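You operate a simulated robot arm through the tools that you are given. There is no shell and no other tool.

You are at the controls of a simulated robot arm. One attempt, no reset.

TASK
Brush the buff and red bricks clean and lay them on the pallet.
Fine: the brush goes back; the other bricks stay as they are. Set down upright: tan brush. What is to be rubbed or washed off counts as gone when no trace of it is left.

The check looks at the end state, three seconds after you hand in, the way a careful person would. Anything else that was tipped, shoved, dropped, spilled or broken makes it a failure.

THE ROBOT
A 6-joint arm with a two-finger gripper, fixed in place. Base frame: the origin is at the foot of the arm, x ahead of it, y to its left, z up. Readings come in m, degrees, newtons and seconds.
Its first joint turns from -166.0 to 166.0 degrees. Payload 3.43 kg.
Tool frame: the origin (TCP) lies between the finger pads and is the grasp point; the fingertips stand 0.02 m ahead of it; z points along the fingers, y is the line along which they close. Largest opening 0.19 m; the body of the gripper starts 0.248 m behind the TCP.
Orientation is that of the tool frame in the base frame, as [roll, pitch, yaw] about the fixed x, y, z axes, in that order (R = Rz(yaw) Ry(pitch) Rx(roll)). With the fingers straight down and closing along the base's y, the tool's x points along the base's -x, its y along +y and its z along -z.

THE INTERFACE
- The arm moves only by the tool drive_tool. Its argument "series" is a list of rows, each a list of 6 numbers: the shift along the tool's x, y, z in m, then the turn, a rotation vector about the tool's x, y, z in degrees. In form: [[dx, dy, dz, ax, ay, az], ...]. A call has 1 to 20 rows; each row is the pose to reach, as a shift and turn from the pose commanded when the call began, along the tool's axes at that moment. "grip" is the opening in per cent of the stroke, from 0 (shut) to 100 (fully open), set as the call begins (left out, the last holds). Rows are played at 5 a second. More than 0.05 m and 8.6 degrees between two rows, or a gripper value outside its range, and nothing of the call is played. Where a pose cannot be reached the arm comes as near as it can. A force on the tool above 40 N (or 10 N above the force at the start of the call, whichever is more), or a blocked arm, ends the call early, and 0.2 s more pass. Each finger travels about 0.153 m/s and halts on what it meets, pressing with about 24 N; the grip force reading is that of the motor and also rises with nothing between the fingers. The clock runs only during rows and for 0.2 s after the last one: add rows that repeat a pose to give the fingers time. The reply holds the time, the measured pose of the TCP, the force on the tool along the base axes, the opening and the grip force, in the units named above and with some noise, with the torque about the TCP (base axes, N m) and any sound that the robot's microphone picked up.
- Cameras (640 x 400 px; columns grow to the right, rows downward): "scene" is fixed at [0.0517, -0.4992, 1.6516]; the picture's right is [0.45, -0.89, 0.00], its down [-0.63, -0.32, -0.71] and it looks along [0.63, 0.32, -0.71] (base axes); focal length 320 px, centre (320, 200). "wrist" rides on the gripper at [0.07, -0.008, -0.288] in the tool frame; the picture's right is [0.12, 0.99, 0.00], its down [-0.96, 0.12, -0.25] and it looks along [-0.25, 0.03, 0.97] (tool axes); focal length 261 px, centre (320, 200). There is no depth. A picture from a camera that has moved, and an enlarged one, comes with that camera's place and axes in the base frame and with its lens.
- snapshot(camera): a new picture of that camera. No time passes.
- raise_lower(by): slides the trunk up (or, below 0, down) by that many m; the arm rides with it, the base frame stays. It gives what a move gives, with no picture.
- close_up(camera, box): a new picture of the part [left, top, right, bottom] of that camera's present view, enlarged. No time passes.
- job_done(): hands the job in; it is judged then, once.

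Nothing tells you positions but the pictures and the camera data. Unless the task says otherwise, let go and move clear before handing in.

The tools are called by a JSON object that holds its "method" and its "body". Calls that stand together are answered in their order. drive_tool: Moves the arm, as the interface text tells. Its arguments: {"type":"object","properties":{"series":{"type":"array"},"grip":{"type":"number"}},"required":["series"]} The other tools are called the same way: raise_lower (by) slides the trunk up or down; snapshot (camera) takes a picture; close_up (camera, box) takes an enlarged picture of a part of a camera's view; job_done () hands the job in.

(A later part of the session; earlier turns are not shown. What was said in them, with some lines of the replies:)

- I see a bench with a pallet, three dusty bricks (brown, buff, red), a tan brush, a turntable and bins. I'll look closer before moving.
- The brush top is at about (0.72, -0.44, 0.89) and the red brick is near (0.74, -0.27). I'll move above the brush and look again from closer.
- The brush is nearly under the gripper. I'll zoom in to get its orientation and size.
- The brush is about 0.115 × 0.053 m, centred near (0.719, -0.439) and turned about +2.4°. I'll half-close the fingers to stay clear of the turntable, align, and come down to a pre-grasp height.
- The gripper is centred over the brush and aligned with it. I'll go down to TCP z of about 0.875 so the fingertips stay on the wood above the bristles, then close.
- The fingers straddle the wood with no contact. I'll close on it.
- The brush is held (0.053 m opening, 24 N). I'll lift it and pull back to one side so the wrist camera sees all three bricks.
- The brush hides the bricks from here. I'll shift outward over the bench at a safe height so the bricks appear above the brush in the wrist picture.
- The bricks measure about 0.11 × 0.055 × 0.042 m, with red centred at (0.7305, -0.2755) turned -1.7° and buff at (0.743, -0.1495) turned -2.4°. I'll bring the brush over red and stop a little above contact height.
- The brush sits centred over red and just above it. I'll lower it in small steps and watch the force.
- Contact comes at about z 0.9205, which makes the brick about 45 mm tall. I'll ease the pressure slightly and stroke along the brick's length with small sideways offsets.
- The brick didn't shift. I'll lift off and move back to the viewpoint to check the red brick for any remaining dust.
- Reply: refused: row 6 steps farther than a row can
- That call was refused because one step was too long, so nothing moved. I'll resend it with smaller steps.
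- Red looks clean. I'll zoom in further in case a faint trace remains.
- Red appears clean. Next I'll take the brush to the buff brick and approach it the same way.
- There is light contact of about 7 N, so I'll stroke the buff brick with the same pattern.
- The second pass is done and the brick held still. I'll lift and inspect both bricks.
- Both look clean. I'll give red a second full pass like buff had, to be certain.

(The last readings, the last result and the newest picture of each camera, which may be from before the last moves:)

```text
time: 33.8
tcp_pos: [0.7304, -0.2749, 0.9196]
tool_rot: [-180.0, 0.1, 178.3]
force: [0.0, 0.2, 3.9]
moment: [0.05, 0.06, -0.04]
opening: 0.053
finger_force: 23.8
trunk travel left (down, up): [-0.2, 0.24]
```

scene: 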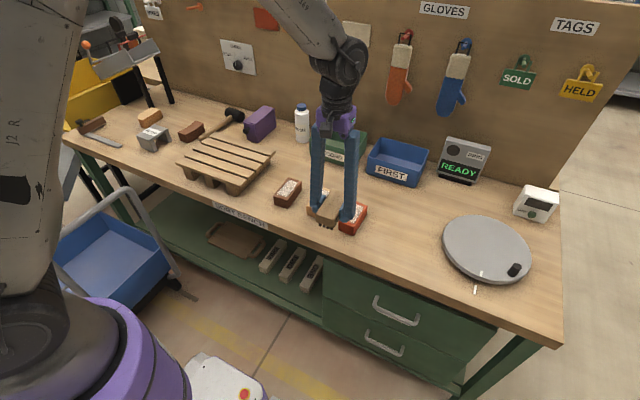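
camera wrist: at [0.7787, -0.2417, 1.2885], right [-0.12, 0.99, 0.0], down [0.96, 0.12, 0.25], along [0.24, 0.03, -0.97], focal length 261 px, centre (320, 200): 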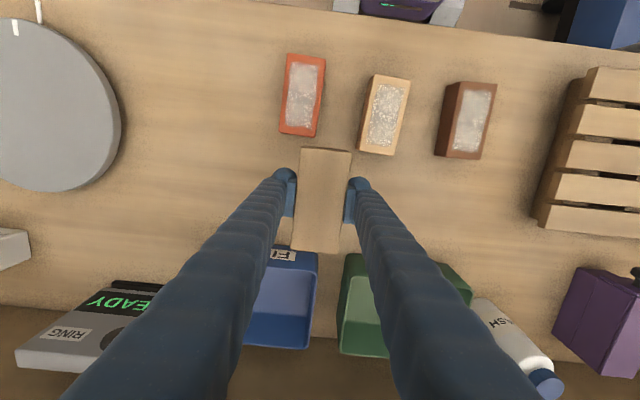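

{"method": "drive_tool", "body": {"series": [[0.015, 0, 0.0003, 0, 0, 0], [0.03, 0, 0.0003, 0, 0, 0], [0.015, 0, 0.0003, 0, 0, 0], [0, 0, 0.0003, 0, 0, 0], [-0.015, 0, 0.0003, 0, 0, 0], [-0.03, 0, 0.0003, 0, 0, 0], [-0.03, 0.006, 0.0003, 0, 0, 0], [-0.015, 0.006, 0.0003, 0, 0, 0], [0, 0.006, 0.0003, 0, 0, 0], [0.015, 0.006, 0.0003, 0, 0, 0], [0.03, 0.006, 0.0003, 0, 0, 0], [0.03, 0, 0.0003, 0, 0, 0], [0.03, -0.006, 0.0003, 0, 0, 0], [0.015, -0.006, 0.0003, 0, 0, 0], [0, -0.006, 0.0003, 0, 0, 0], [-0.015, -0.006, 0.0003, 0, 0, 0], [-0.03, -0.006, 0.0003, 0, 0, 0], [-0.015, 0, 0.0003, 0, 0, 0], [0, 0, 0.0003, 0, 0, 0], [0, 0, -0.01, 0, 0, 0]]}}

```text
time: 38.0
tcp_pos: [0.73, -0.2754, 0.9283]
tool_rot: [-180.0, -0.1, 178.3]
force: [-0.3, -0.2, -1.6]
moment: [0.02, -0.02, 0.03]
opening: 0.0531
finger_force: 23.8
trunk travel left (down, up): [-0.2, 0.24]
```

Next I'll return the brush to its original pose, TCP (0.719, -0.439) at yaw +2.4°, stopping just above the bench.

{"method": "drive_tool", "body": {"series": [[0, 0, -0.015, 0, 0, 0], [0, 0, -0.03, 0, 0, 0], [0.0013, -0.033, -0.03, 0, 0, -0.8], [0.0026, -0.066, -0.03, 0, 0, -1.6], [0.004, -0.1, -0.03, 0, 0, -2.4], [0.0053, -0.133, -0.03, 0, 0, -3.2], [0.0066, -0.1638, -0.03, 0, 0, -4.1], [0.0066, -0.1638, -0.03, 0, 0, -4.1], [0.0066, -0.1638, 0, 0, 0, -4.1], [0.0066, -0.1638, 0.025, 0, 0, -4.1], [0.0066, -0.1638, 0.045, 0, 0, -4.1], [0.0066, -0.1638, 0.051, 0, 0, -4.1], [0.0066, -0.1638, 0.051, 0, 0, -4.1]]}}

{"method": "close_up", "body": {"camera": "scene", "box": [350, 190, 450, 270]}}

```text
time: 40.8
tcp_pos: [0.7194, -0.4403, 0.8788]
tool_rot: [179.9, -0.1, -177.6]
force: [-0.7, -1.0, -1.1]
moment: [0.0, -0.01, 0.0]
opening: 0.0531
finger_force: 24.1
trunk travel left (down, up): [-0.2, 0.24]
```

```text
5.00 times, centred on (400, 230) of scene
camera zoom: at [0.0517, -0.4992, 1.6516], right [0.45, -0.89, 0.0], down [-0.63, -0.32, -0.71], along [0.63, 0.32, -0.71], focal length 1598 px, centre (-80, 50)
```

zoom: 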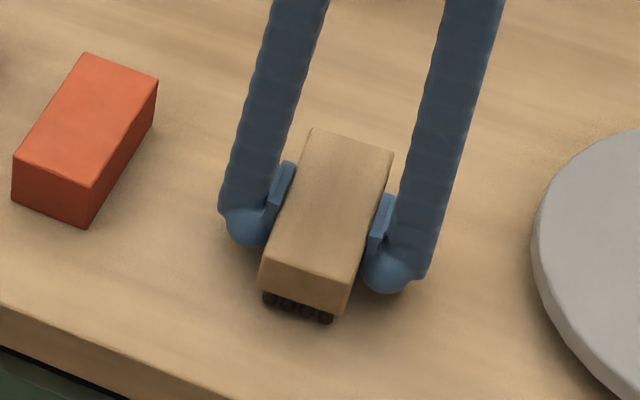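

The brush is over its original spot, about 3 mm high. I'll lower it gently until it touches.

{"method": "drive_tool", "body": {"series": [[0, 0, 0.001, 0, 0, 0], [0, 0, 0.002, 0, 0, 0], [0, 0, 0.003, 0, 0, 0], [0, 0, 0.003, 0, 0, 0]]}}

```text
time: 41.8
tcp_pos: [0.7184, -0.4391, 0.876]
tool_rot: [-180.0, 0.0, -177.6]
force: [-0.4, -0.1, -1.8]
moment: [-0.02, -0.02, -0.04]
opening: 0.0534
finger_force: 23.2
trunk travel left (down, up): [-0.2, 0.24]
```

{"method": "drive_tool", "body": {"series": [[0, 0, 0.0005, 0, 0, 0], [0, 0, 0.001, 0, 0, 0], [0, 0, 0.001, 0, 0, 0]]}}

```text
time: 42.6
tcp_pos: [0.719, -0.4401, 0.8747]
tool_rot: [179.9, 0.0, -177.6]
force: [-0.8, -0.7, 1.2]
moment: [0.0, -0.03, -0.03]
opening: 0.053
finger_force: 24.7
trunk travel left (down, up): [-0.2, 0.24]
```

It's touching with about 3 N. I'll release to a half-open grip and rise clear.

{"method": "drive_tool", "body": {"series": [[0, 0, 0, 0, 0, 0], [0, 0, 0, 0, 0, 0], [0, 0, 0, 0, 0, 0], [0, 0, 0, 0, 0, 0]], "grip": 50}}

{"method": "drive_tool", "body": {"series": [[0, 0, -0.02, 0, 0, 0], [0, 0, -0.05, 0, 0, 0], [0, 0, -0.09, 0, 0, 0], [0, 0, -0.13, 0, 0, 0], [0, 0, -0.13, 0, 0, 0]]}}

{"method": "snapshot", "body": {"camera": "wrist"}}

{"method": "close_up", "body": {"camera": "scene", "box": [350, 190, 450, 270]}}

{"method": "close_up", "body": {"camera": "scene", "box": [170, 120, 290, 200]}}

```text
time: 43.6
tcp_pos: [0.7186, -0.4396, 0.8727]
tool_rot: [180.0, 0.0, -177.6]
force: [-0.4, 0.0, 0.5]
moment: [-0.02, 0.02, 0.02]
opening: 0.0949
finger_force: 0.0
trunk travel left (down, up): [-0.2, 0.24]
```

```text
time: 44.8
tcp_pos: [0.7194, -0.439, 1.005]
tool_rot: [180.0, -0.2, -177.6]
force: [-0.2, 0.0, 0.3]
moment: [-0.03, 0.02, -0.02]
opening: 0.0949
finger_force: 0.2
trunk travel left (down, up): [-0.2, 0.24]
```

```text
taken
camera wrist: at [0.648, -0.4489, 1.2929], right [-0.16, 0.99, 0.0], down [0.96, 0.16, 0.25], along [0.24, 0.04, -0.97], focal length 261 px, centre (320, 200)
```

wrist: 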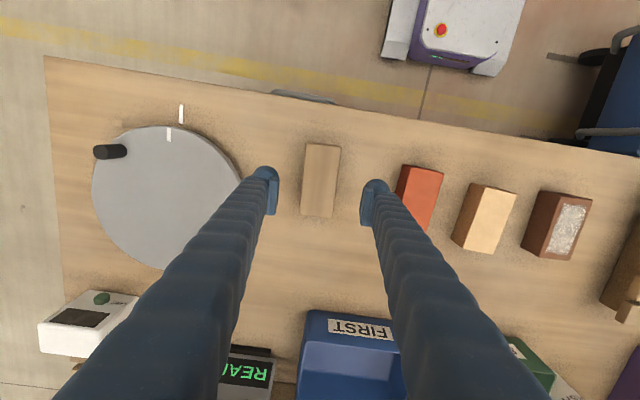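

```text
5.00 times, centred on (400, 230) of scene
camera zoom: at [0.0517, -0.4992, 1.6516], right [0.45, -0.89, 0.0], down [-0.63, -0.32, -0.71], along [0.63, 0.32, -0.71], focal length 1598 px, centre (-80, 50)
```

zoom: 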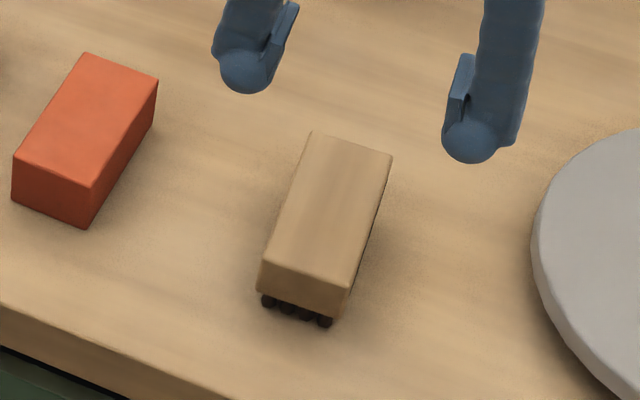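

```text
5.00 times, centred on (230, 160) of scene
camera zoom: at [0.0517, -0.4992, 1.6516], right [0.45, -0.89, 0.0], down [-0.63, -0.32, -0.71], along [0.63, 0.32, -0.71], focal length 1598 px, centre (770, 400)
```

zoom: 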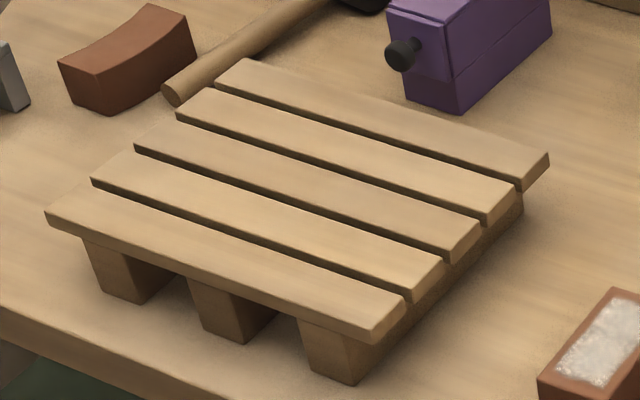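

The brush is back where it started. Next I'll move over toward the pallet with the empty gripper to measure it.

{"method": "drive_tool", "body": {"series": [[0, 0, -0.04, 0, 0, 0], [0, 0.01, -0.08, 0, 0, 0.2], [0.0015, 0.05, -0.0956, 0, 0, 0.4], [0.003, 0.095, -0.0956, 0, 0, 0.6], [0.0045, 0.14, -0.0956, 0, 0, 0.8], [0.006, 0.185, -0.0956, 0, 0, 1.0], [0.0075, 0.23, -0.0956, 0, 0, 1.2], [0.009, 0.275, -0.0956, 0, 0, 1.4], [0.0105, 0.32, -0.0956, 0, 0, 1.6], [0.012, 0.365, -0.0956, 0, 0, 1.8], [0.0135, 0.41, -0.0956, 0, 0, 2.0], [0.0145, 0.455, -0.0956, 0, 0, 2.2], [0.0155, 0.5, -0.0956, 0, 0, 2.4], [0.0164, 0.5402, -0.0956, 0, 0, 2.4], [0.0164, 0.5402, -0.0956, 0, 0, 2.4], [0.0164, 0.5402, -0.0956, 0, 0, 2.4]]}}

{"method": "snapshot", "body": {"camera": "wrist"}}

{"method": "snapshot", "body": {"camera": "scene"}}

```text
time: 48.2
tcp_pos: [0.682, 0.1008, 1.1013]
tool_rot: [-179.9, 0.1, 180.0]
force: [0.0, 0.1, -0.2]
moment: [0.1, 0.01, -0.01]
opening: 0.0948
finger_force: 0.0
trunk travel left (down, up): [-0.2, 0.24]
```

```text
taken
camera wrist: at [0.61, 0.0925, 1.3895], right [-0.12, 0.99, 0.0], down [0.96, 0.11, 0.25], along [0.24, 0.03, -0.97], focal length 261 px, centre (320, 200)
```

wrist: 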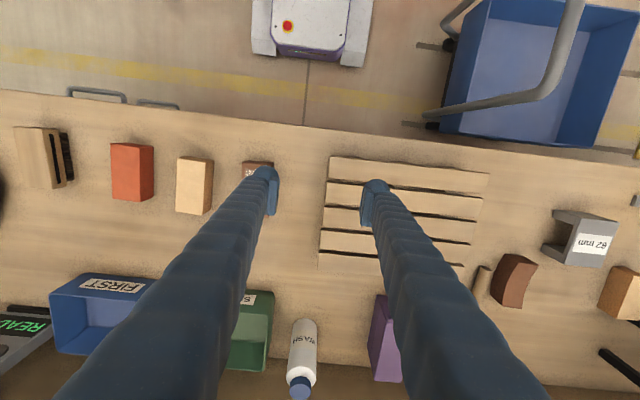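

```text
taken
```

scene: 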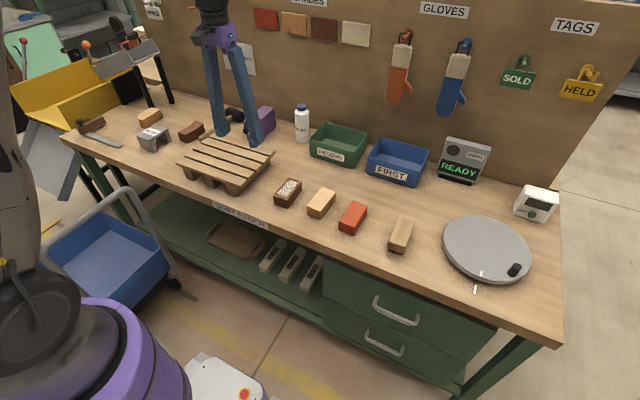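

{"method": "close_up", "body": {"camera": "wrist", "box": [0, 110, 240, 260]}}

{"method": "close_up", "body": {"camera": "wrist", "box": [300, 140, 510, 280]}}

{"method": "close_up", "body": {"camera": "wrist", "box": [220, 130, 340, 230]}}

```text
2.67 times, centred on (120, 185) of wrist
camera zoom: at [0.61, 0.0925, 1.3895], right [-0.12, 0.99, 0.0], down [0.96, 0.11, 0.25], along [0.24, 0.03, -0.97], focal length 695 px, centre (853, 240)
```

zoom: 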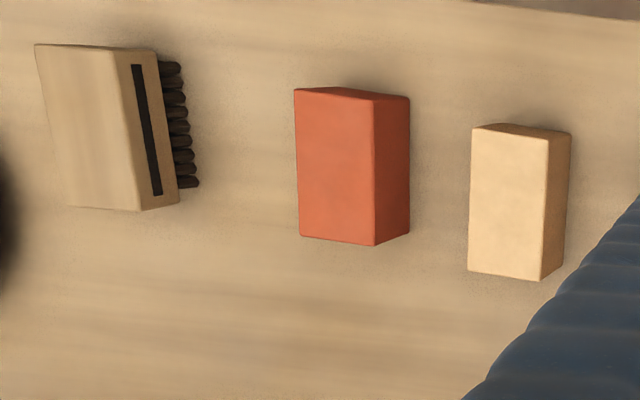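

```text
2.86 times, centred on (405, 210) of wrist
camera zoom: at [0.61, 0.0925, 1.3895], right [-0.12, 0.99, 0.0], down [0.96, 0.11, 0.25], along [0.24, 0.03, -0.97], focal length 745 px, centre (77, 171)
```

zoom: 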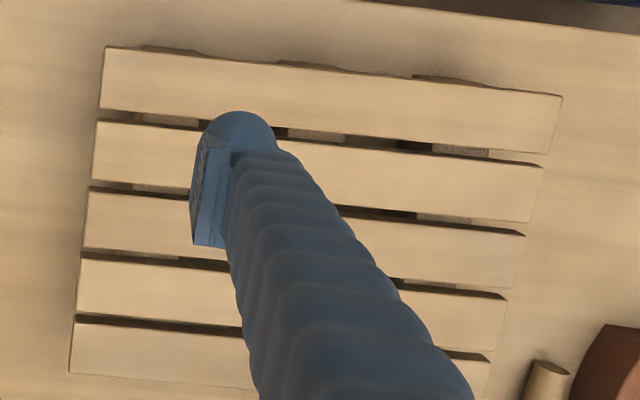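

```text
4.00 times, centred on (280, 180) of wrist
camera zoom: at [0.61, 0.0925, 1.3895], right [-0.12, 0.99, 0.0], down [0.96, 0.11, 0.25], along [0.24, 0.03, -0.97], focal length 1043 px, centre (480, 280)
```

zoom: 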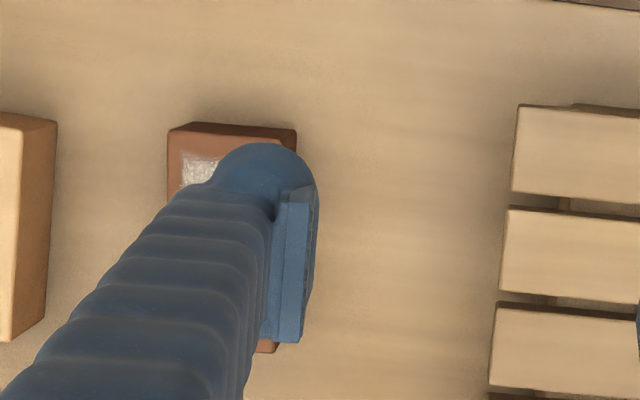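

The pallet deck is at about z 0.90 and spans x 0.646–0.884 and y 0.117–0.42, with slats along y. I'll put red at about (0.76, 0.33) and buff at about (0.76, 0.20), starting with red.

{"method": "drive_tool", "body": {"series": [[-0.005, -0.042, 0, 0, 0, 0.2], [-0.01, -0.084, 0, 0, 0, 0.4], [-0.016, -0.126, 0, 0, 0, 0.6], [-0.022, -0.168, 0, 0, 0, 0.8], [-0.028, -0.21, 0, 0, 0, 1.0], [-0.034, -0.252, 0, 0, 0, 1.2], [-0.04, -0.294, 0, 0, 0, 1.4], [-0.046, -0.336, 0, 0, 0, 1.6], [-0.0505, -0.375, 0, 0, 0, 1.7], [-0.0505, -0.375, 0.04, 0, 0, 1.7], [-0.0505, -0.375, 0.08, 0, 0, 1.7], [-0.0505, -0.375, 0.12, 0, 0, 1.7], [-0.0505, -0.375, 0.14, 0, 0, 1.7], [-0.0505, -0.375, 0.14, 0, 0, 1.7]], "grip": 46}}

{"method": "close_up", "body": {"camera": "wrist", "box": [210, 110, 430, 270]}}

{"method": "close_up", "body": {"camera": "scene", "box": [300, 170, 400, 250]}}

```text
time: 51.2
tcp_pos: [0.7316, -0.2765, 0.9594]
tool_rot: [-180.0, 0.0, 178.3]
force: [0.7, 0.3, 0.1]
moment: [-0.01, -0.01, 0.0]
opening: 0.0875
finger_force: 0.1
trunk travel left (down, up): [-0.2, 0.24]
```

```text
2.50 times, centred on (320, 190) of wrist
camera zoom: at [0.6594, -0.2811, 1.2482], right [-0.09, 1.0, 0.0], down [0.97, 0.09, 0.25], along [0.25, 0.02, -0.97], focal length 652 px, centre (320, 225)
```

zoom: 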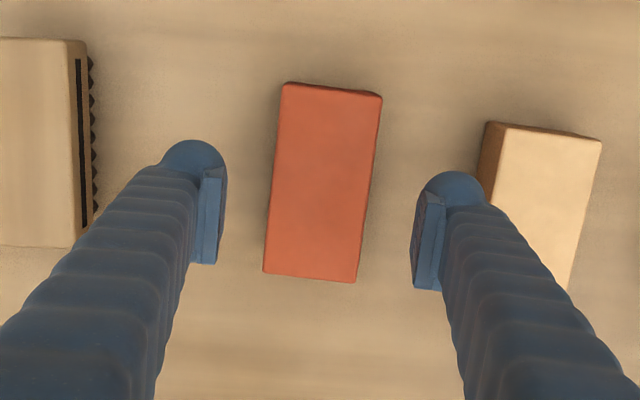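

```text
5.00 times, centred on (350, 210) of scene
camera zoom: at [0.0517, -0.4992, 1.6516], right [0.45, -0.89, 0.0], down [-0.63, -0.32, -0.71], along [0.63, 0.32, -0.71], focal length 1598 px, centre (170, 150)
```

zoom: 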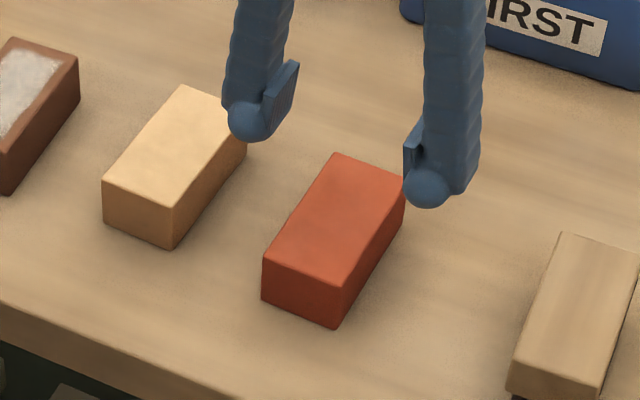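

The gripper is centred over the red brick. I'll descend to TCP z 0.867 and close.

{"method": "drive_tool", "body": {"series": [[0, 0.0005, 0.03, 0, 0, 0], [0, 0.0005, 0.06, 0, 0, 0], [0, 0.0005, 0.08, 0, 0, 0], [0, 0.0005, 0.093, 0, 0, 0], [0, 0.0005, 0.093, 0, 0, 0]]}}

{"method": "drive_tool", "body": {"series": [[0, 0, 0, 0, 0, 0], [0, 0, 0, 0, 0, 0], [0, 0, 0, 0, 0, 0], [0, 0, 0, 0, 0, 0]], "grip": 0}}

{"method": "close_up", "body": {"camera": "scene", "box": [300, 170, 400, 250]}}

```text
time: 52.4
tcp_pos: [0.7316, -0.2737, 0.8662]
tool_rot: [179.9, 0.0, 178.3]
force: [-0.4, 0.1, 0.0]
moment: [0.01, -0.02, -0.01]
opening: 0.0875
finger_force: 0.1
trunk travel left (down, up): [-0.2, 0.24]
```

```text
time: 53.4
tcp_pos: [0.7305, -0.2743, 0.8674]
tool_rot: [180.0, -0.1, 178.3]
force: [-0.3, -0.9, -0.5]
moment: [-0.01, -0.12, -0.08]
opening: 0.0554
finger_force: 23.7
trunk travel left (down, up): [-0.2, 0.24]
```

```text
5.00 times, centred on (350, 210) of scene
camera zoom: at [0.0517, -0.4992, 1.6516], right [0.45, -0.89, 0.0], down [-0.63, -0.32, -0.71], along [0.63, 0.32, -0.71], focal length 1598 px, centre (170, 150)
```

zoom: 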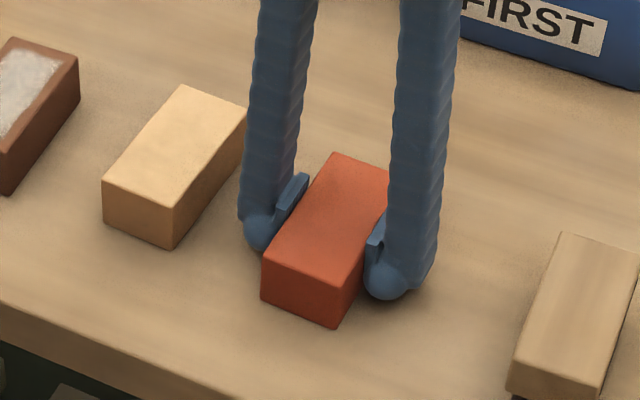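

Red is held at 0.0554 m. I'll lift it and check it's secure before moving across.

{"method": "drive_tool", "body": {"series": [[0, 0, -0.01, 0, 0, 0], [0, 0, -0.03, 0, 0, 0], [0, 0, -0.06, 0, 0, 0], [0, 0, -0.1, 0, 0, 0], [0, 0, -0.14, 0, 0, 0], [0, 0, -0.153, 0, 0, 0], [0, 0, -0.153, 0, 0, 0]]}}

{"method": "close_up", "body": {"camera": "scene", "box": [280, 120, 440, 250]}}

```text
time: 55.0
tcp_pos: [0.7311, -0.2745, 1.0187]
tool_rot: [180.0, -0.1, 178.3]
force: [0.1, -0.1, -4.7]
moment: [-0.01, 0.03, 0.02]
opening: 0.0553
finger_force: 23.7
trunk travel left (down, up): [-0.2, 0.24]
```

```text
3.08 times, centred on (360, 185) of scene
camera zoom: at [0.0517, -0.4992, 1.6516], right [0.45, -0.89, 0.0], down [-0.63, -0.32, -0.71], along [0.63, 0.32, -0.71], focal length 983 px, centre (197, 246)
```

zoom: 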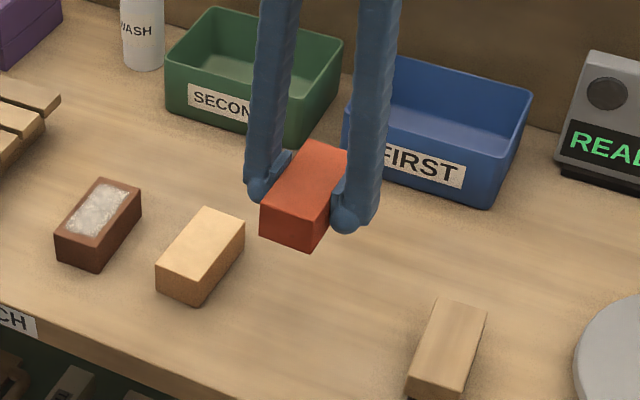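

Red is secure and weighs about 4.7 N. I'll carry it at this height to above the far part of the pallet.

{"method": "drive_tool", "body": {"series": [[-0.0008, 0.03, 0, 0, 0, -0.1], [-0.0015, 0.068, 0, 0, 0, -0.3], [-0.0022, 0.108, 0, 0, 0, -0.5], [-0.003, 0.149, 0, 0, 0, -0.7], [-0.0038, 0.19, 0, 0, 0, -0.9], [-0.0046, 0.231, 0, 0, 0, -1.1], [-0.0054, 0.272, 0, 0, 0, -1.3], [-0.0062, 0.313, 0, 0, 0, -1.5], [-0.007, 0.354, 0, 0, 0, -1.6], [-0.0078, 0.395, 0, 0, 0, -1.7], [-0.0086, 0.436, 0, 0, 0, -1.8], [-0.0094, 0.477, 0, 0, 0, -1.9], [-0.0102, 0.518, 0, 0, 0, -2.0], [-0.0109, 0.556, 0, 0, 0, -2.1], [-0.0116, 0.586, 0, 0, 0, -2.2], [-0.0116, 0.6051, 0, 0, 0, -2.2], [-0.0116, 0.6051, 0, 0, 0, -2.2], [-0.0116, 0.6051, 0, 0, 0, -2.2]]}}

{"method": "snapshot", "body": {"camera": "wrist"}}

{"method": "close_up", "body": {"camera": "scene", "box": [140, 90, 320, 210]}}

```text
time: 58.8
tcp_pos: [0.7607, 0.3297, 1.0195]
tool_rot: [-179.9, -0.1, -179.5]
force: [0.6, 0.3, -5.5]
moment: [0.06, 0.01, 0.02]
opening: 0.0551
finger_force: 23.6
trunk travel left (down, up): [-0.2, 0.24]
```

```text
taken
camera wrist: at [0.6892, 0.3221, 1.3085], right [-0.13, 0.99, 0.0], down [0.96, 0.12, 0.25], along [0.24, 0.03, -0.97], focal length 261 px, centre (320, 200)
```

wrist: 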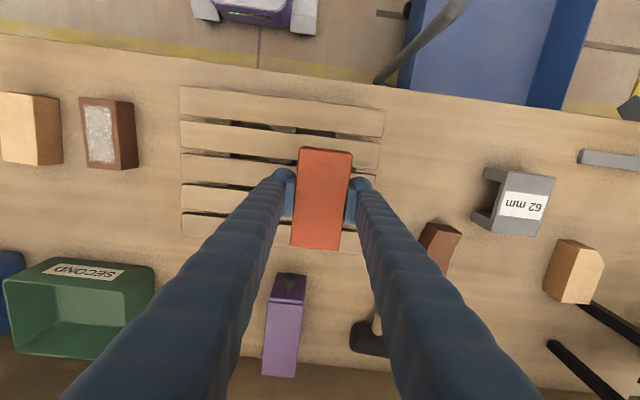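

```text
3.33 times, centred on (230, 150) of scene
camera zoom: at [0.0517, -0.4992, 1.6516], right [0.45, -0.89, 0.0], down [-0.63, -0.32, -0.71], along [0.63, 0.32, -0.71], focal length 1065 px, centre (620, 367)
```

zoom: 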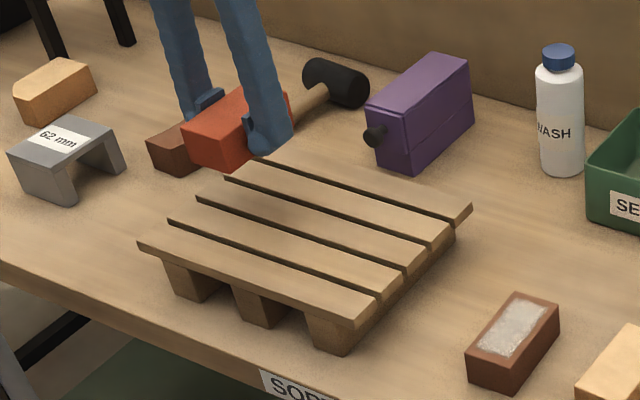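

Red is above the pallet with good margins. I'll lower it to just above the deck.

{"method": "drive_tool", "body": {"series": [[0, 0, 0.03, 0, 0, 0], [0, 0, 0.055, 0, 0, 0], [0, 0, 0.07, 0, 0, 0], [0, 0, 0.08, 0, 0, 0], [0, 0, 0.08, 0, 0, 0]]}}

{"method": "close_up", "body": {"camera": "scene", "box": [160, 105, 280, 195]}}

{"method": "snapshot", "body": {"camera": "wrist"}}

```text
time: 60.0
tcp_pos: [0.7598, 0.331, 0.9396]
tool_rot: [180.0, 0.0, -179.5]
force: [0.2, 0.5, -5.3]
moment: [0.02, 0.04, 0.01]
opening: 0.0555
finger_force: 24.8
trunk travel left (down, up): [-0.2, 0.24]
```

```text
4.44 times, centred on (220, 150) of scene
camera zoom: at [0.0517, -0.4992, 1.6516], right [0.45, -0.89, 0.0], down [-0.63, -0.32, -0.71], along [0.63, 0.32, -0.71], focal length 1420 px, centre (764, 422)
```

zoom: 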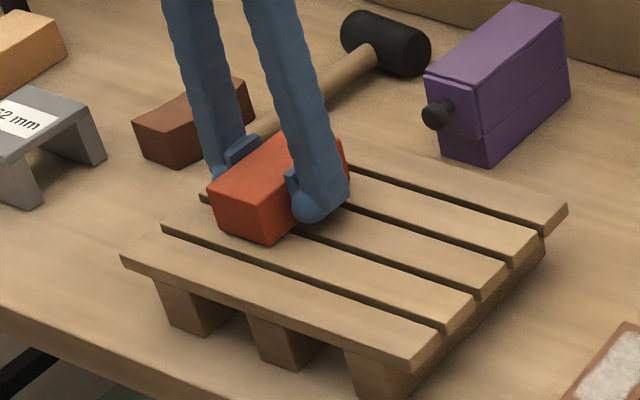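

```text
taken
camera wrist: at [0.6891, 0.3222, 1.2278], right [-0.13, 0.99, 0.0], down [0.96, 0.12, 0.25], along [0.24, 0.03, -0.97], focal length 261 px, centre (320, 200)
```

wrist: 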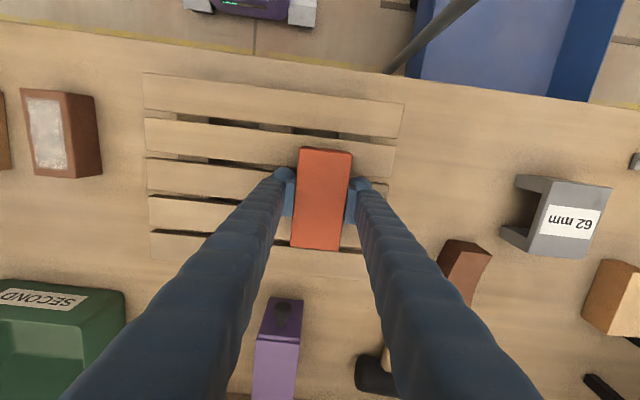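

{"method": "drive_tool", "body": {"series": [[0, 0, 0.003, 0, 0, 0], [0, 0, 0.006, 0, 0, 0], [0, 0, 0.008, 0, 0, 0], [0, 0, 0.008, 0, 0, 0]]}}

{"method": "close_up", "body": {"camera": "scene", "box": [190, 125, 250, 170]}}

```text
time: 61.0
tcp_pos: [0.7612, 0.3298, 0.9338]
tool_rot: [179.9, 0.1, -179.4]
force: [2.6, 0.1, 18.2]
moment: [-0.03, -0.03, -0.04]
opening: 0.0556
finger_force: 23.9
trunk travel left (down, up): [-0.2, 0.24]
```

```text
8.89 times, centred on (220, 148) of scene
camera zoom: at [0.0517, -0.4992, 1.6516], right [0.45, -0.89, 0.0], down [-0.63, -0.32, -0.71], along [0.63, 0.32, -0.71], focal length 2840 px, centre (1209, 667)
```

zoom: 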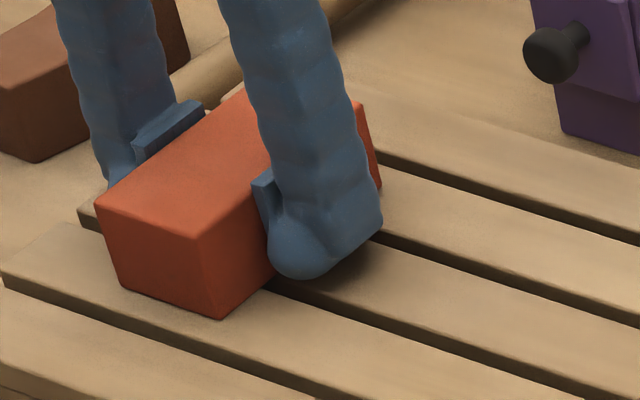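

The brick is flat on the deck, pressing about 23 N. I'll ease off about 1.5 mm and then release.

{"method": "drive_tool", "body": {"series": [[0, 0, -0.001, 0, 0, 0], [0, 0, -0.0015, 0, 0, 0], [0, 0, -0.0015, 0, 0, 0]]}}

```text
time: 61.8
tcp_pos: [0.7594, 0.3291, 0.9336]
tool_rot: [180.0, 0.0, -179.5]
force: [6.4, 0.7, 7.9]
moment: [0.09, -0.64, -0.02]
opening: 0.0557
finger_force: 24.2
trunk travel left (down, up): [-0.2, 0.24]
```

{"method": "drive_tool", "body": {"series": [[0, 0, -0.0005, 0, 0, 0], [0, 0, -0.0005, 0, 0, 0]]}}

{"method": "drive_tool", "body": {"series": [[0, 0, 0, 0, 0, 0], [0, 0, 0, 0, 0, 0], [0, 0, 0, 0, 0, 0], [0, 0, 0, 0, 0, 0]], "grip": 44}}

{"method": "close_up", "body": {"camera": "scene", "box": [190, 125, 250, 170]}}

```text
time: 62.4
tcp_pos: [0.7596, 0.3298, 0.9334]
tool_rot: [179.9, -0.1, -179.5]
force: [2.1, 1.0, 1.8]
moment: [0.12, -0.45, 0.0]
opening: 0.0553
finger_force: 23.5
trunk travel left (down, up): [-0.2, 0.24]
```

```text
time: 63.4
tcp_pos: [0.7595, 0.3297, 0.9338]
tool_rot: [179.9, -0.2, -179.5]
force: [-0.1, -0.7, 0.2]
moment: [0.03, -0.01, 0.02]
opening: 0.0835
finger_force: 0.0
trunk travel left (down, up): [-0.2, 0.24]
```

```text
8.89 times, centred on (220, 148) of scene
camera zoom: at [0.0517, -0.4992, 1.6516], right [0.45, -0.89, 0.0], down [-0.63, -0.32, -0.71], along [0.63, 0.32, -0.71], focal length 2840 px, centre (1209, 667)
```

zoom: 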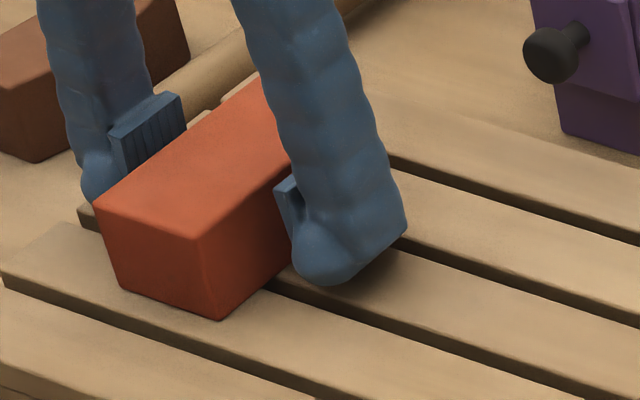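

Red is free and upright on the pallet. I'll rise straight up, move over the buff brick, and check alignment.

{"method": "drive_tool", "body": {"series": [[0, 0, -0.03, 0, 0, 0], [0, 0, -0.07, 0, 0, 0], [0, 0, -0.1, 0, 0, 0], [0.0018, -0.04, -0.1, 0, 0, 0.3], [0.0036, -0.08, -0.1, 0, 0, 0.6], [0.0054, -0.12, -0.1, 0, 0, 0.9], [0.0072, -0.16, -0.1, 0, 0, 1.2], [0.009, -0.2, -0.1, 0, 0, 1.5], [0.0108, -0.24, -0.1, 0, 0, 1.8], [0.0126, -0.28, -0.1, 0, 0, 2.1], [0.0144, -0.32, -0.1, 0, 0, 2.4], [0.0162, -0.36, -0.1, 0, 0, 2.7], [0.018, -0.4, -0.1, 0, 0, 2.9], [0.0198, -0.44, -0.1, 0, 0, 2.9], [0.0215, -0.4793, -0.1, 0, 0, 2.9], [0.0215, -0.4793, -0.065, 0, 0, 2.9], [0.0215, -0.4793, -0.026, 0, 0, 2.9], [0.0215, -0.4793, -0.026, 0, 0, 2.9]]}}

{"method": "close_up", "body": {"camera": "wrist", "box": [210, 110, 430, 270]}}

{"method": "close_up", "body": {"camera": "scene", "box": [160, 105, 360, 225]}}

```text
time: 67.2
tcp_pos: [0.7415, -0.1497, 0.9592]
tool_rot: [-180.0, 0.0, 177.5]
force: [0.1, -0.5, 0.7]
moment: [0.01, 0.0, -0.05]
opening: 0.0838
finger_force: 0.0
trunk travel left (down, up): [-0.2, 0.24]
```

```text
2.50 times, centred on (320, 190) of wrist
camera zoom: at [0.67, -0.1548, 1.2477], right [-0.08, 1.0, 0.0], down [0.97, 0.07, 0.25], along [0.25, 0.02, -0.97], focal length 652 px, centre (320, 225)
```

zoom: 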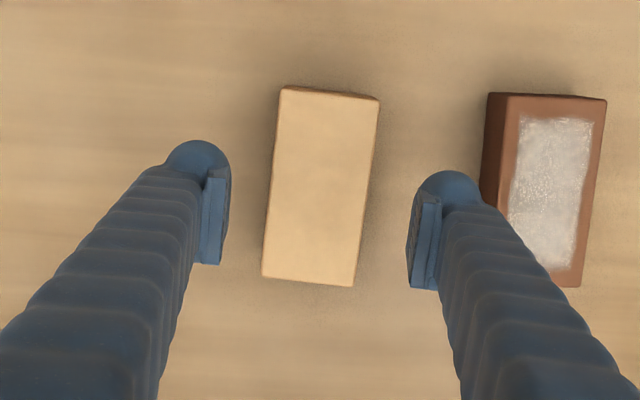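

```text
3.20 times, centred on (260, 165) of scene
camera zoom: at [0.0517, -0.4992, 1.6516], right [0.45, -0.89, 0.0], down [-0.63, -0.32, -0.71], along [0.63, 0.32, -0.71], focal length 1022 px, centre (512, 312)
```

zoom: 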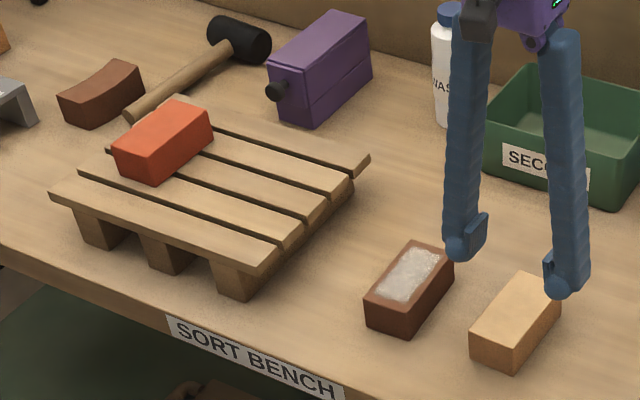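

Buff is centred and the fingers have about 4 cm to the brown brick. I'll descend and grasp it.

{"method": "drive_tool", "body": {"series": [[-0.001, 0, 0.03, 0, 0, 0], [-0.001, 0, 0.06, 0, 0, 0], [-0.001, 0, 0.08, 0, 0, 0], [-0.001, 0, 0.093, 0, 0, 0], [-0.001, 0, 0.093, 0, 0, 0]]}}

{"method": "drive_tool", "body": {"series": [[0, 0, 0, 0, 0, 0], [0, 0, 0, 0, 0, 0], [0, 0, 0, 0, 0, 0], [0, 0, 0, 0, 0, 0]], "grip": 0}}

{"method": "close_up", "body": {"camera": "scene", "box": [270, 150, 370, 230]}}

```text
time: 68.4
tcp_pos: [0.7443, -0.1501, 0.8667]
tool_rot: [-179.9, -0.1, 177.6]
force: [-0.1, -0.8, 0.6]
moment: [0.02, -0.01, 0.01]
opening: 0.0836
finger_force: 0.0
trunk travel left (down, up): [-0.2, 0.24]
```

```text
time: 69.4
tcp_pos: [0.7439, -0.1497, 0.8659]
tool_rot: [-180.0, 0.0, 177.6]
force: [-0.4, -1.2, 0.0]
moment: [-0.04, -0.18, -0.06]
opening: 0.0553
finger_force: 23.9
trunk travel left (down, up): [-0.2, 0.24]
```

```text
5.00 times, centred on (320, 190) of scene
camera zoom: at [0.0517, -0.4992, 1.6516], right [0.45, -0.89, 0.0], down [-0.63, -0.32, -0.71], along [0.63, 0.32, -0.71], focal length 1598 px, centre (320, 250)
```

zoom: 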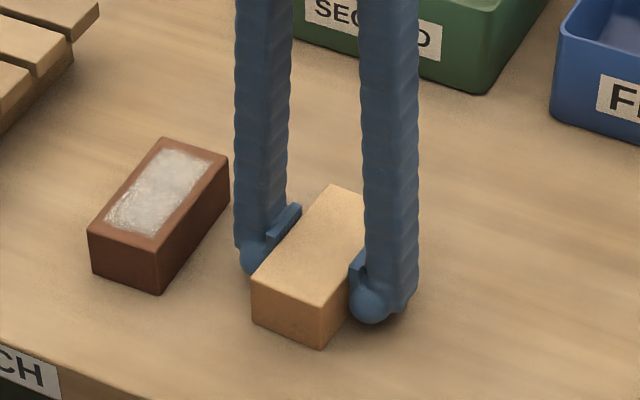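

Buff is gripped. I'll lift it and carry it to above the near part of the pallet.

{"method": "drive_tool", "body": {"series": [[0, 0, -0.01, 0, 0, 0], [0, 0, -0.03, 0, 0, 0], [0, 0, -0.06, 0, 0, 0], [0, 0, -0.1, 0, 0, 0], [0, 0, -0.14, 0, 0, 0], [0, 0, -0.153, 0, 0, 0], [-0.0002, 0.03, -0.153, 0, 0, -0.3], [-0.0004, 0.07, -0.153, 0, 0, -0.6], [-0.0006, 0.11, -0.153, 0, 0, -0.9], [-0.0008, 0.15, -0.153, 0, 0, -1.2], [-0.001, 0.19, -0.153, 0, 0, -1.5], [-0.0012, 0.23, -0.153, 0, 0, -1.9], [-0.0014, 0.27, -0.153, 0, 0, -2.3], [-0.0016, 0.31, -0.153, 0, 0, -2.6], [-0.0017, 0.335, -0.153, 0, 0, -2.9], [-0.0017, 0.3499, -0.153, 0, 0, -2.9], [-0.0017, 0.3499, -0.153, 0, 0, -2.9], [-0.0017, 0.3499, -0.153, 0, 0, -2.9]]}}

{"method": "snapshot", "body": {"camera": "wrist"}}

{"method": "close_up", "body": {"camera": "scene", "box": [140, 90, 340, 220]}}

```text
time: 73.2
tcp_pos: [0.761, 0.1991, 1.0197]
tool_rot: [180.0, -0.1, -179.5]
force: [-0.2, -0.2, -4.6]
moment: [0.04, -0.03, -0.02]
opening: 0.0554
finger_force: 23.7
trunk travel left (down, up): [-0.2, 0.24]
```

```text
taken
camera wrist: at [0.6895, 0.1918, 1.3084], right [-0.13, 0.99, 0.0], down [0.96, 0.12, 0.25], along [0.24, 0.03, -0.97], focal length 261 px, centre (320, 200)
```

wrist: 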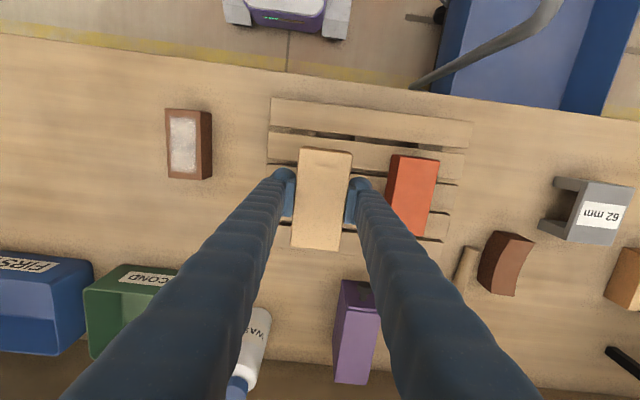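

```text
3.08 times, centred on (240, 155) of scene
camera zoom: at [0.0517, -0.4992, 1.6516], right [0.45, -0.89, 0.0], down [-0.63, -0.32, -0.71], along [0.63, 0.32, -0.71], focal length 983 px, centre (566, 338)
```

zoom: 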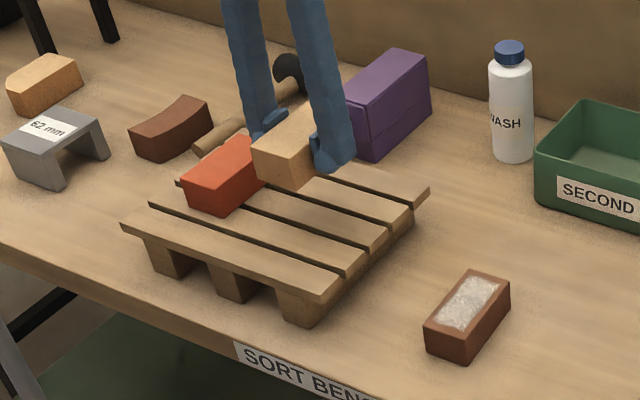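

Buff is lined up over the deck and clear of red. I'll lower it to just above contact, then finish in small steps.

{"method": "drive_tool", "body": {"series": [[0, 0, 0.03, 0, 0, 0], [0, 0, 0.055, 0, 0, 0], [0, 0, 0.07, 0, 0, 0], [0, 0, 0.08, 0, 0, 0], [0, 0, 0.083, 0, 0, 0], [0, 0, 0.083, 0, 0, 0]]}}

{"method": "drive_tool", "body": {"series": [[0, 0, 0.001, 0, 0, 0], [0, 0, 0.002, 0, 0, 0], [0, 0, 0.002, 0, 0, 0]]}}

{"method": "close_up", "body": {"camera": "scene", "box": [190, 115, 270, 175]}}

```text
time: 74.6
tcp_pos: [0.7597, 0.2004, 0.9373]
tool_rot: [-180.0, 0.0, -179.5]
force: [-0.1, 0.4, -4.4]
moment: [0.02, 0.0, 0.03]
opening: 0.0553
finger_force: 24.2
trunk travel left (down, up): [-0.2, 0.24]
```

```text
time: 75.4
tcp_pos: [0.7609, 0.1999, 0.9356]
tool_rot: [179.9, 0.0, -179.5]
force: [-0.2, -0.6, 9.4]
moment: [-0.09, 0.59, -0.04]
opening: 0.055
finger_force: 24.1
trunk travel left (down, up): [-0.2, 0.24]
```

```text
6.67 times, centred on (230, 145) of scene
camera zoom: at [0.0517, -0.4992, 1.6516], right [0.45, -0.89, 0.0], down [-0.63, -0.32, -0.71], along [0.63, 0.32, -0.71], focal length 2130 px, centre (920, 567)
```

zoom: 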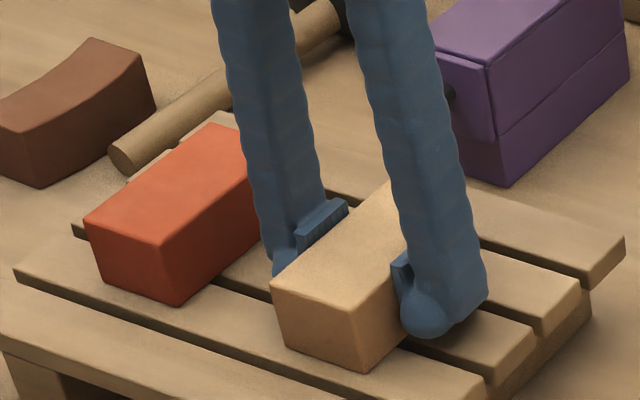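

Buff is on the deck with about 14 N. I'll ease off a little, release and rise.

{"method": "drive_tool", "body": {"series": [[0, 0, -0.0005, 0, 0, 0], [0, 0, -0.0008, 0, 0, 0], [0, 0, -0.0008, 0, 0, 0]]}}

{"method": "drive_tool", "body": {"series": [[0, 0, 0, 0, 0, 0], [0, 0, 0, 0, 0, 0], [0, 0, 0, 0, 0, 0], [0, 0, 0, 0, 0, 0]], "grip": 44}}

{"method": "close_up", "body": {"camera": "scene", "box": [190, 115, 270, 175]}}

```text
time: 76.2
tcp_pos: [0.76, 0.1999, 0.9356]
tool_rot: [-180.0, 0.0, -179.5]
force: [2.6, 2.4, 7.3]
moment: [0.03, -0.42, 0.01]
opening: 0.0552
finger_force: 24.1
trunk travel left (down, up): [-0.2, 0.24]
```

```text
time: 77.2
tcp_pos: [0.7598, 0.2005, 0.935]
tool_rot: [-179.9, -0.1, -179.5]
force: [-0.6, 0.5, 0.7]
moment: [0.01, 0.02, 0.01]
opening: 0.0835
finger_force: 0.1
trunk travel left (down, up): [-0.2, 0.24]
```

```text
6.67 times, centred on (230, 145) of scene
camera zoom: at [0.0517, -0.4992, 1.6516], right [0.45, -0.89, 0.0], down [-0.63, -0.32, -0.71], along [0.63, 0.32, -0.71], focal length 2130 px, centre (920, 567)
```

zoom: 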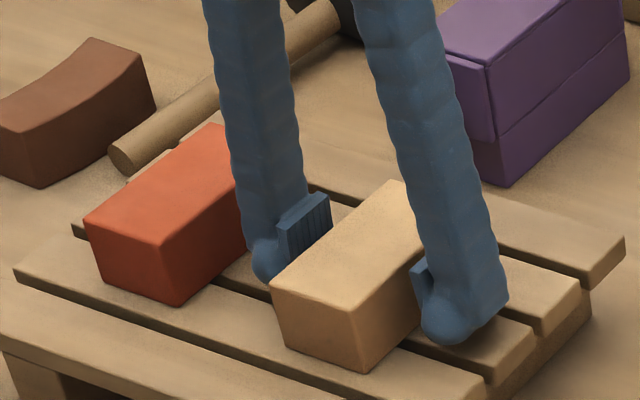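

Buff is released. I'll rise well clear and inspect everything.

{"method": "drive_tool", "body": {"series": [[0, 0, -0.03, 0, 0, 0], [0, 0, -0.07, 0, 0, 0], [0, 0, -0.11, 0, 0, 0], [0, 0, -0.15, 0, 0, 0], [0.03, -0.03, -0.17, 0, 0, 0], [0.06, -0.06, -0.19, 0, 0, 0], [0.09, -0.09, -0.21, 0, 0, 0], [0.11, -0.12, -0.22, 0, 0, 0], [0.12, -0.15, -0.22, 0, 0, 0], [0.12, -0.15, -0.22, 0, 0, 0]]}}

{"method": "snapshot", "body": {"camera": "scene"}}

{"method": "close_up", "body": {"camera": "scene", "box": [170, 110, 290, 200]}}

{"method": "close_up", "body": {"camera": "scene", "box": [260, 160, 440, 270]}}

{"method": "snapshot", "body": {"camera": "wrist"}}

```text
time: 79.4
tcp_pos: [0.6409, 0.0477, 1.1558]
tool_rot: [180.0, 0.0, -179.4]
force: [0.0, -0.4, -0.7]
moment: [0.09, -0.02, -0.04]
opening: 0.0837
finger_force: 0.1
trunk travel left (down, up): [-0.2, 0.24]
```

```text
taken
```

scene: 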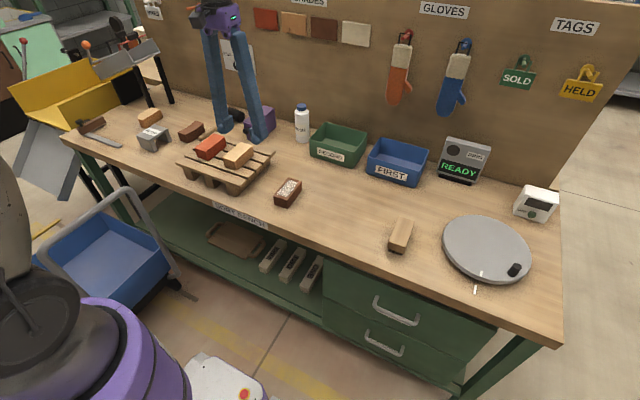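

```text
4.44 times, centred on (230, 155) of scene
camera zoom: at [0.0517, -0.4992, 1.6516], right [0.45, -0.89, 0.0], down [-0.63, -0.32, -0.71], along [0.63, 0.32, -0.71], focal length 1420 px, centre (720, 400)
```

zoom: 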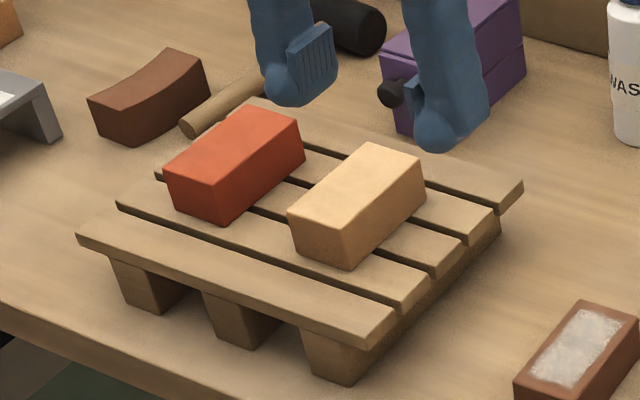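

```text
3.56 times, centred on (350, 215) of scene
camera zoom: at [0.0517, -0.4992, 1.6516], right [0.45, -0.89, 0.0], down [-0.63, -0.32, -0.71], along [0.63, 0.32, -0.71], focal length 1136 px, centre (213, 147)
```

zoom: 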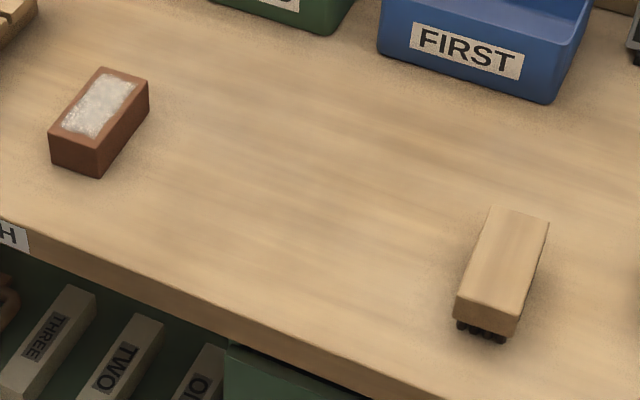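

```text
taken
camera wrist: at [0.5698, 0.04, 1.4433], right [-0.13, 0.99, 0.0], down [0.96, 0.12, 0.25], along [0.24, 0.03, -0.97], focal length 261 px, centre (320, 200)
```

wrist: 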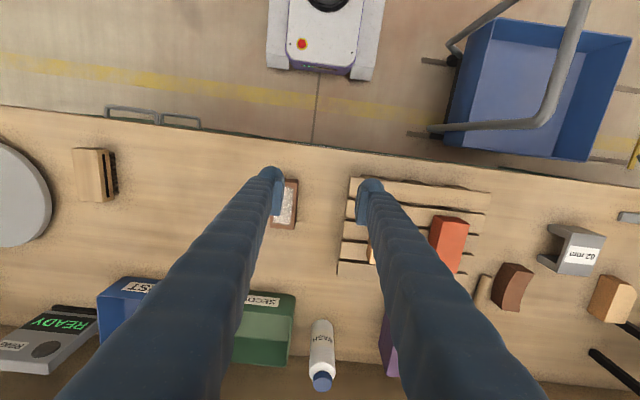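

Both bricks lie flat on the pallet and the brush is upright in its place. I'll take one last close look at the brick tops before handing in.

{"method": "close_up", "body": {"camera": "scene", "box": [190, 128, 260, 172]}}

{"method": "close_up", "body": {"camera": "wrist", "box": [420, 205, 480, 280]}}

{"method": "close_up", "body": {"camera": "wrist", "box": [50, 130, 150, 220]}}

```text
9.09 times, centred on (225, 150) of scene
camera zoom: at [0.0517, -0.4992, 1.6516], right [0.45, -0.89, 0.0], down [-0.63, -0.32, -0.71], along [0.63, 0.32, -0.71], focal length 2905 px, centre (1184, 654)
```

zoom: 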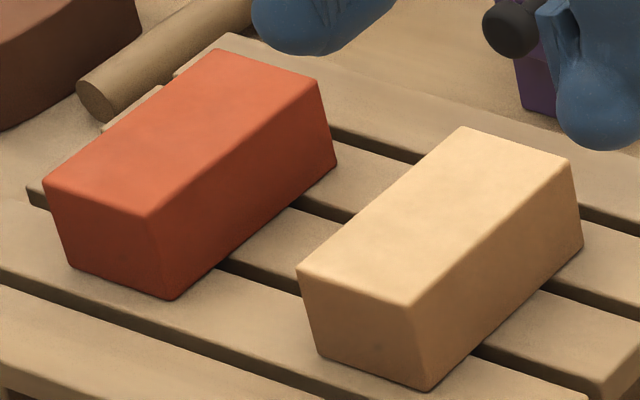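

```text
5.33 times, centred on (450, 242) of wrist
camera zoom: at [0.5698, 0.04, 1.4433], right [-0.13, 0.99, 0.0], down [0.96, 0.12, 0.25], along [0.24, 0.03, -0.97], focal length 1390 px, centre (-373, -27)
```

zoom: 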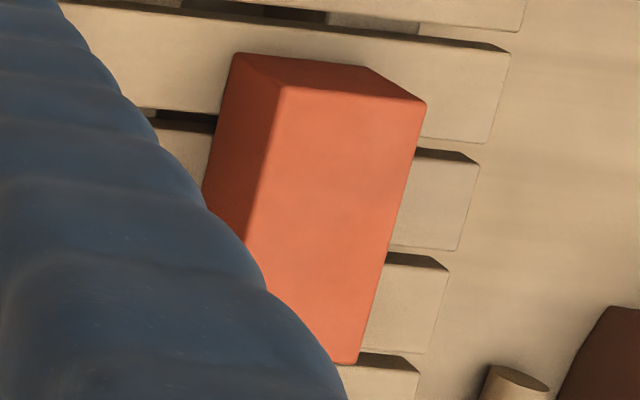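

```text
4.44 times, centred on (100, 175) of wrist
camera zoom: at [0.5698, 0.04, 1.4433], right [-0.13, 0.99, 0.0], down [0.96, 0.12, 0.25], along [0.24, 0.03, -0.97], focal length 1158 px, centre (1298, 311)
```

zoom: 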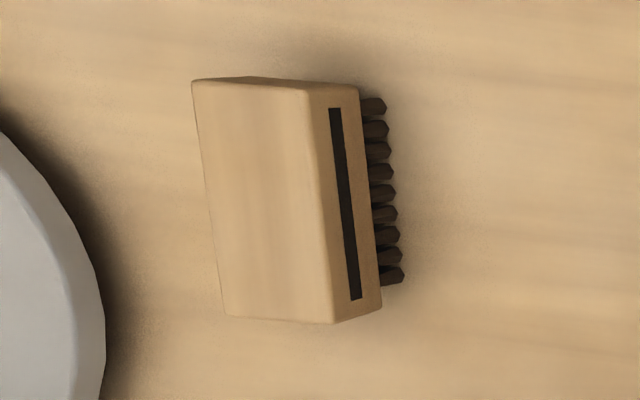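

Both bricks are clean and flat on the pallet, the brush stands upright on its original spot, the brown brick hasn't moved, and the gripper is clear. I'm handing in.

{"method": "job_done", "body": {}}

```text
The job is handed in.
```

The buff and red bricks are brushed clean and lying flat, side by side, on the pallet. In the last close-ups I saw no dust left on either one.

The tan brush is back upright on its original spot, bristles down. The brown brick wasn't touched and still has its dust. Nothing else on the bench was tipped or shoved. The gripper was empty and clear of everything when I handed in.
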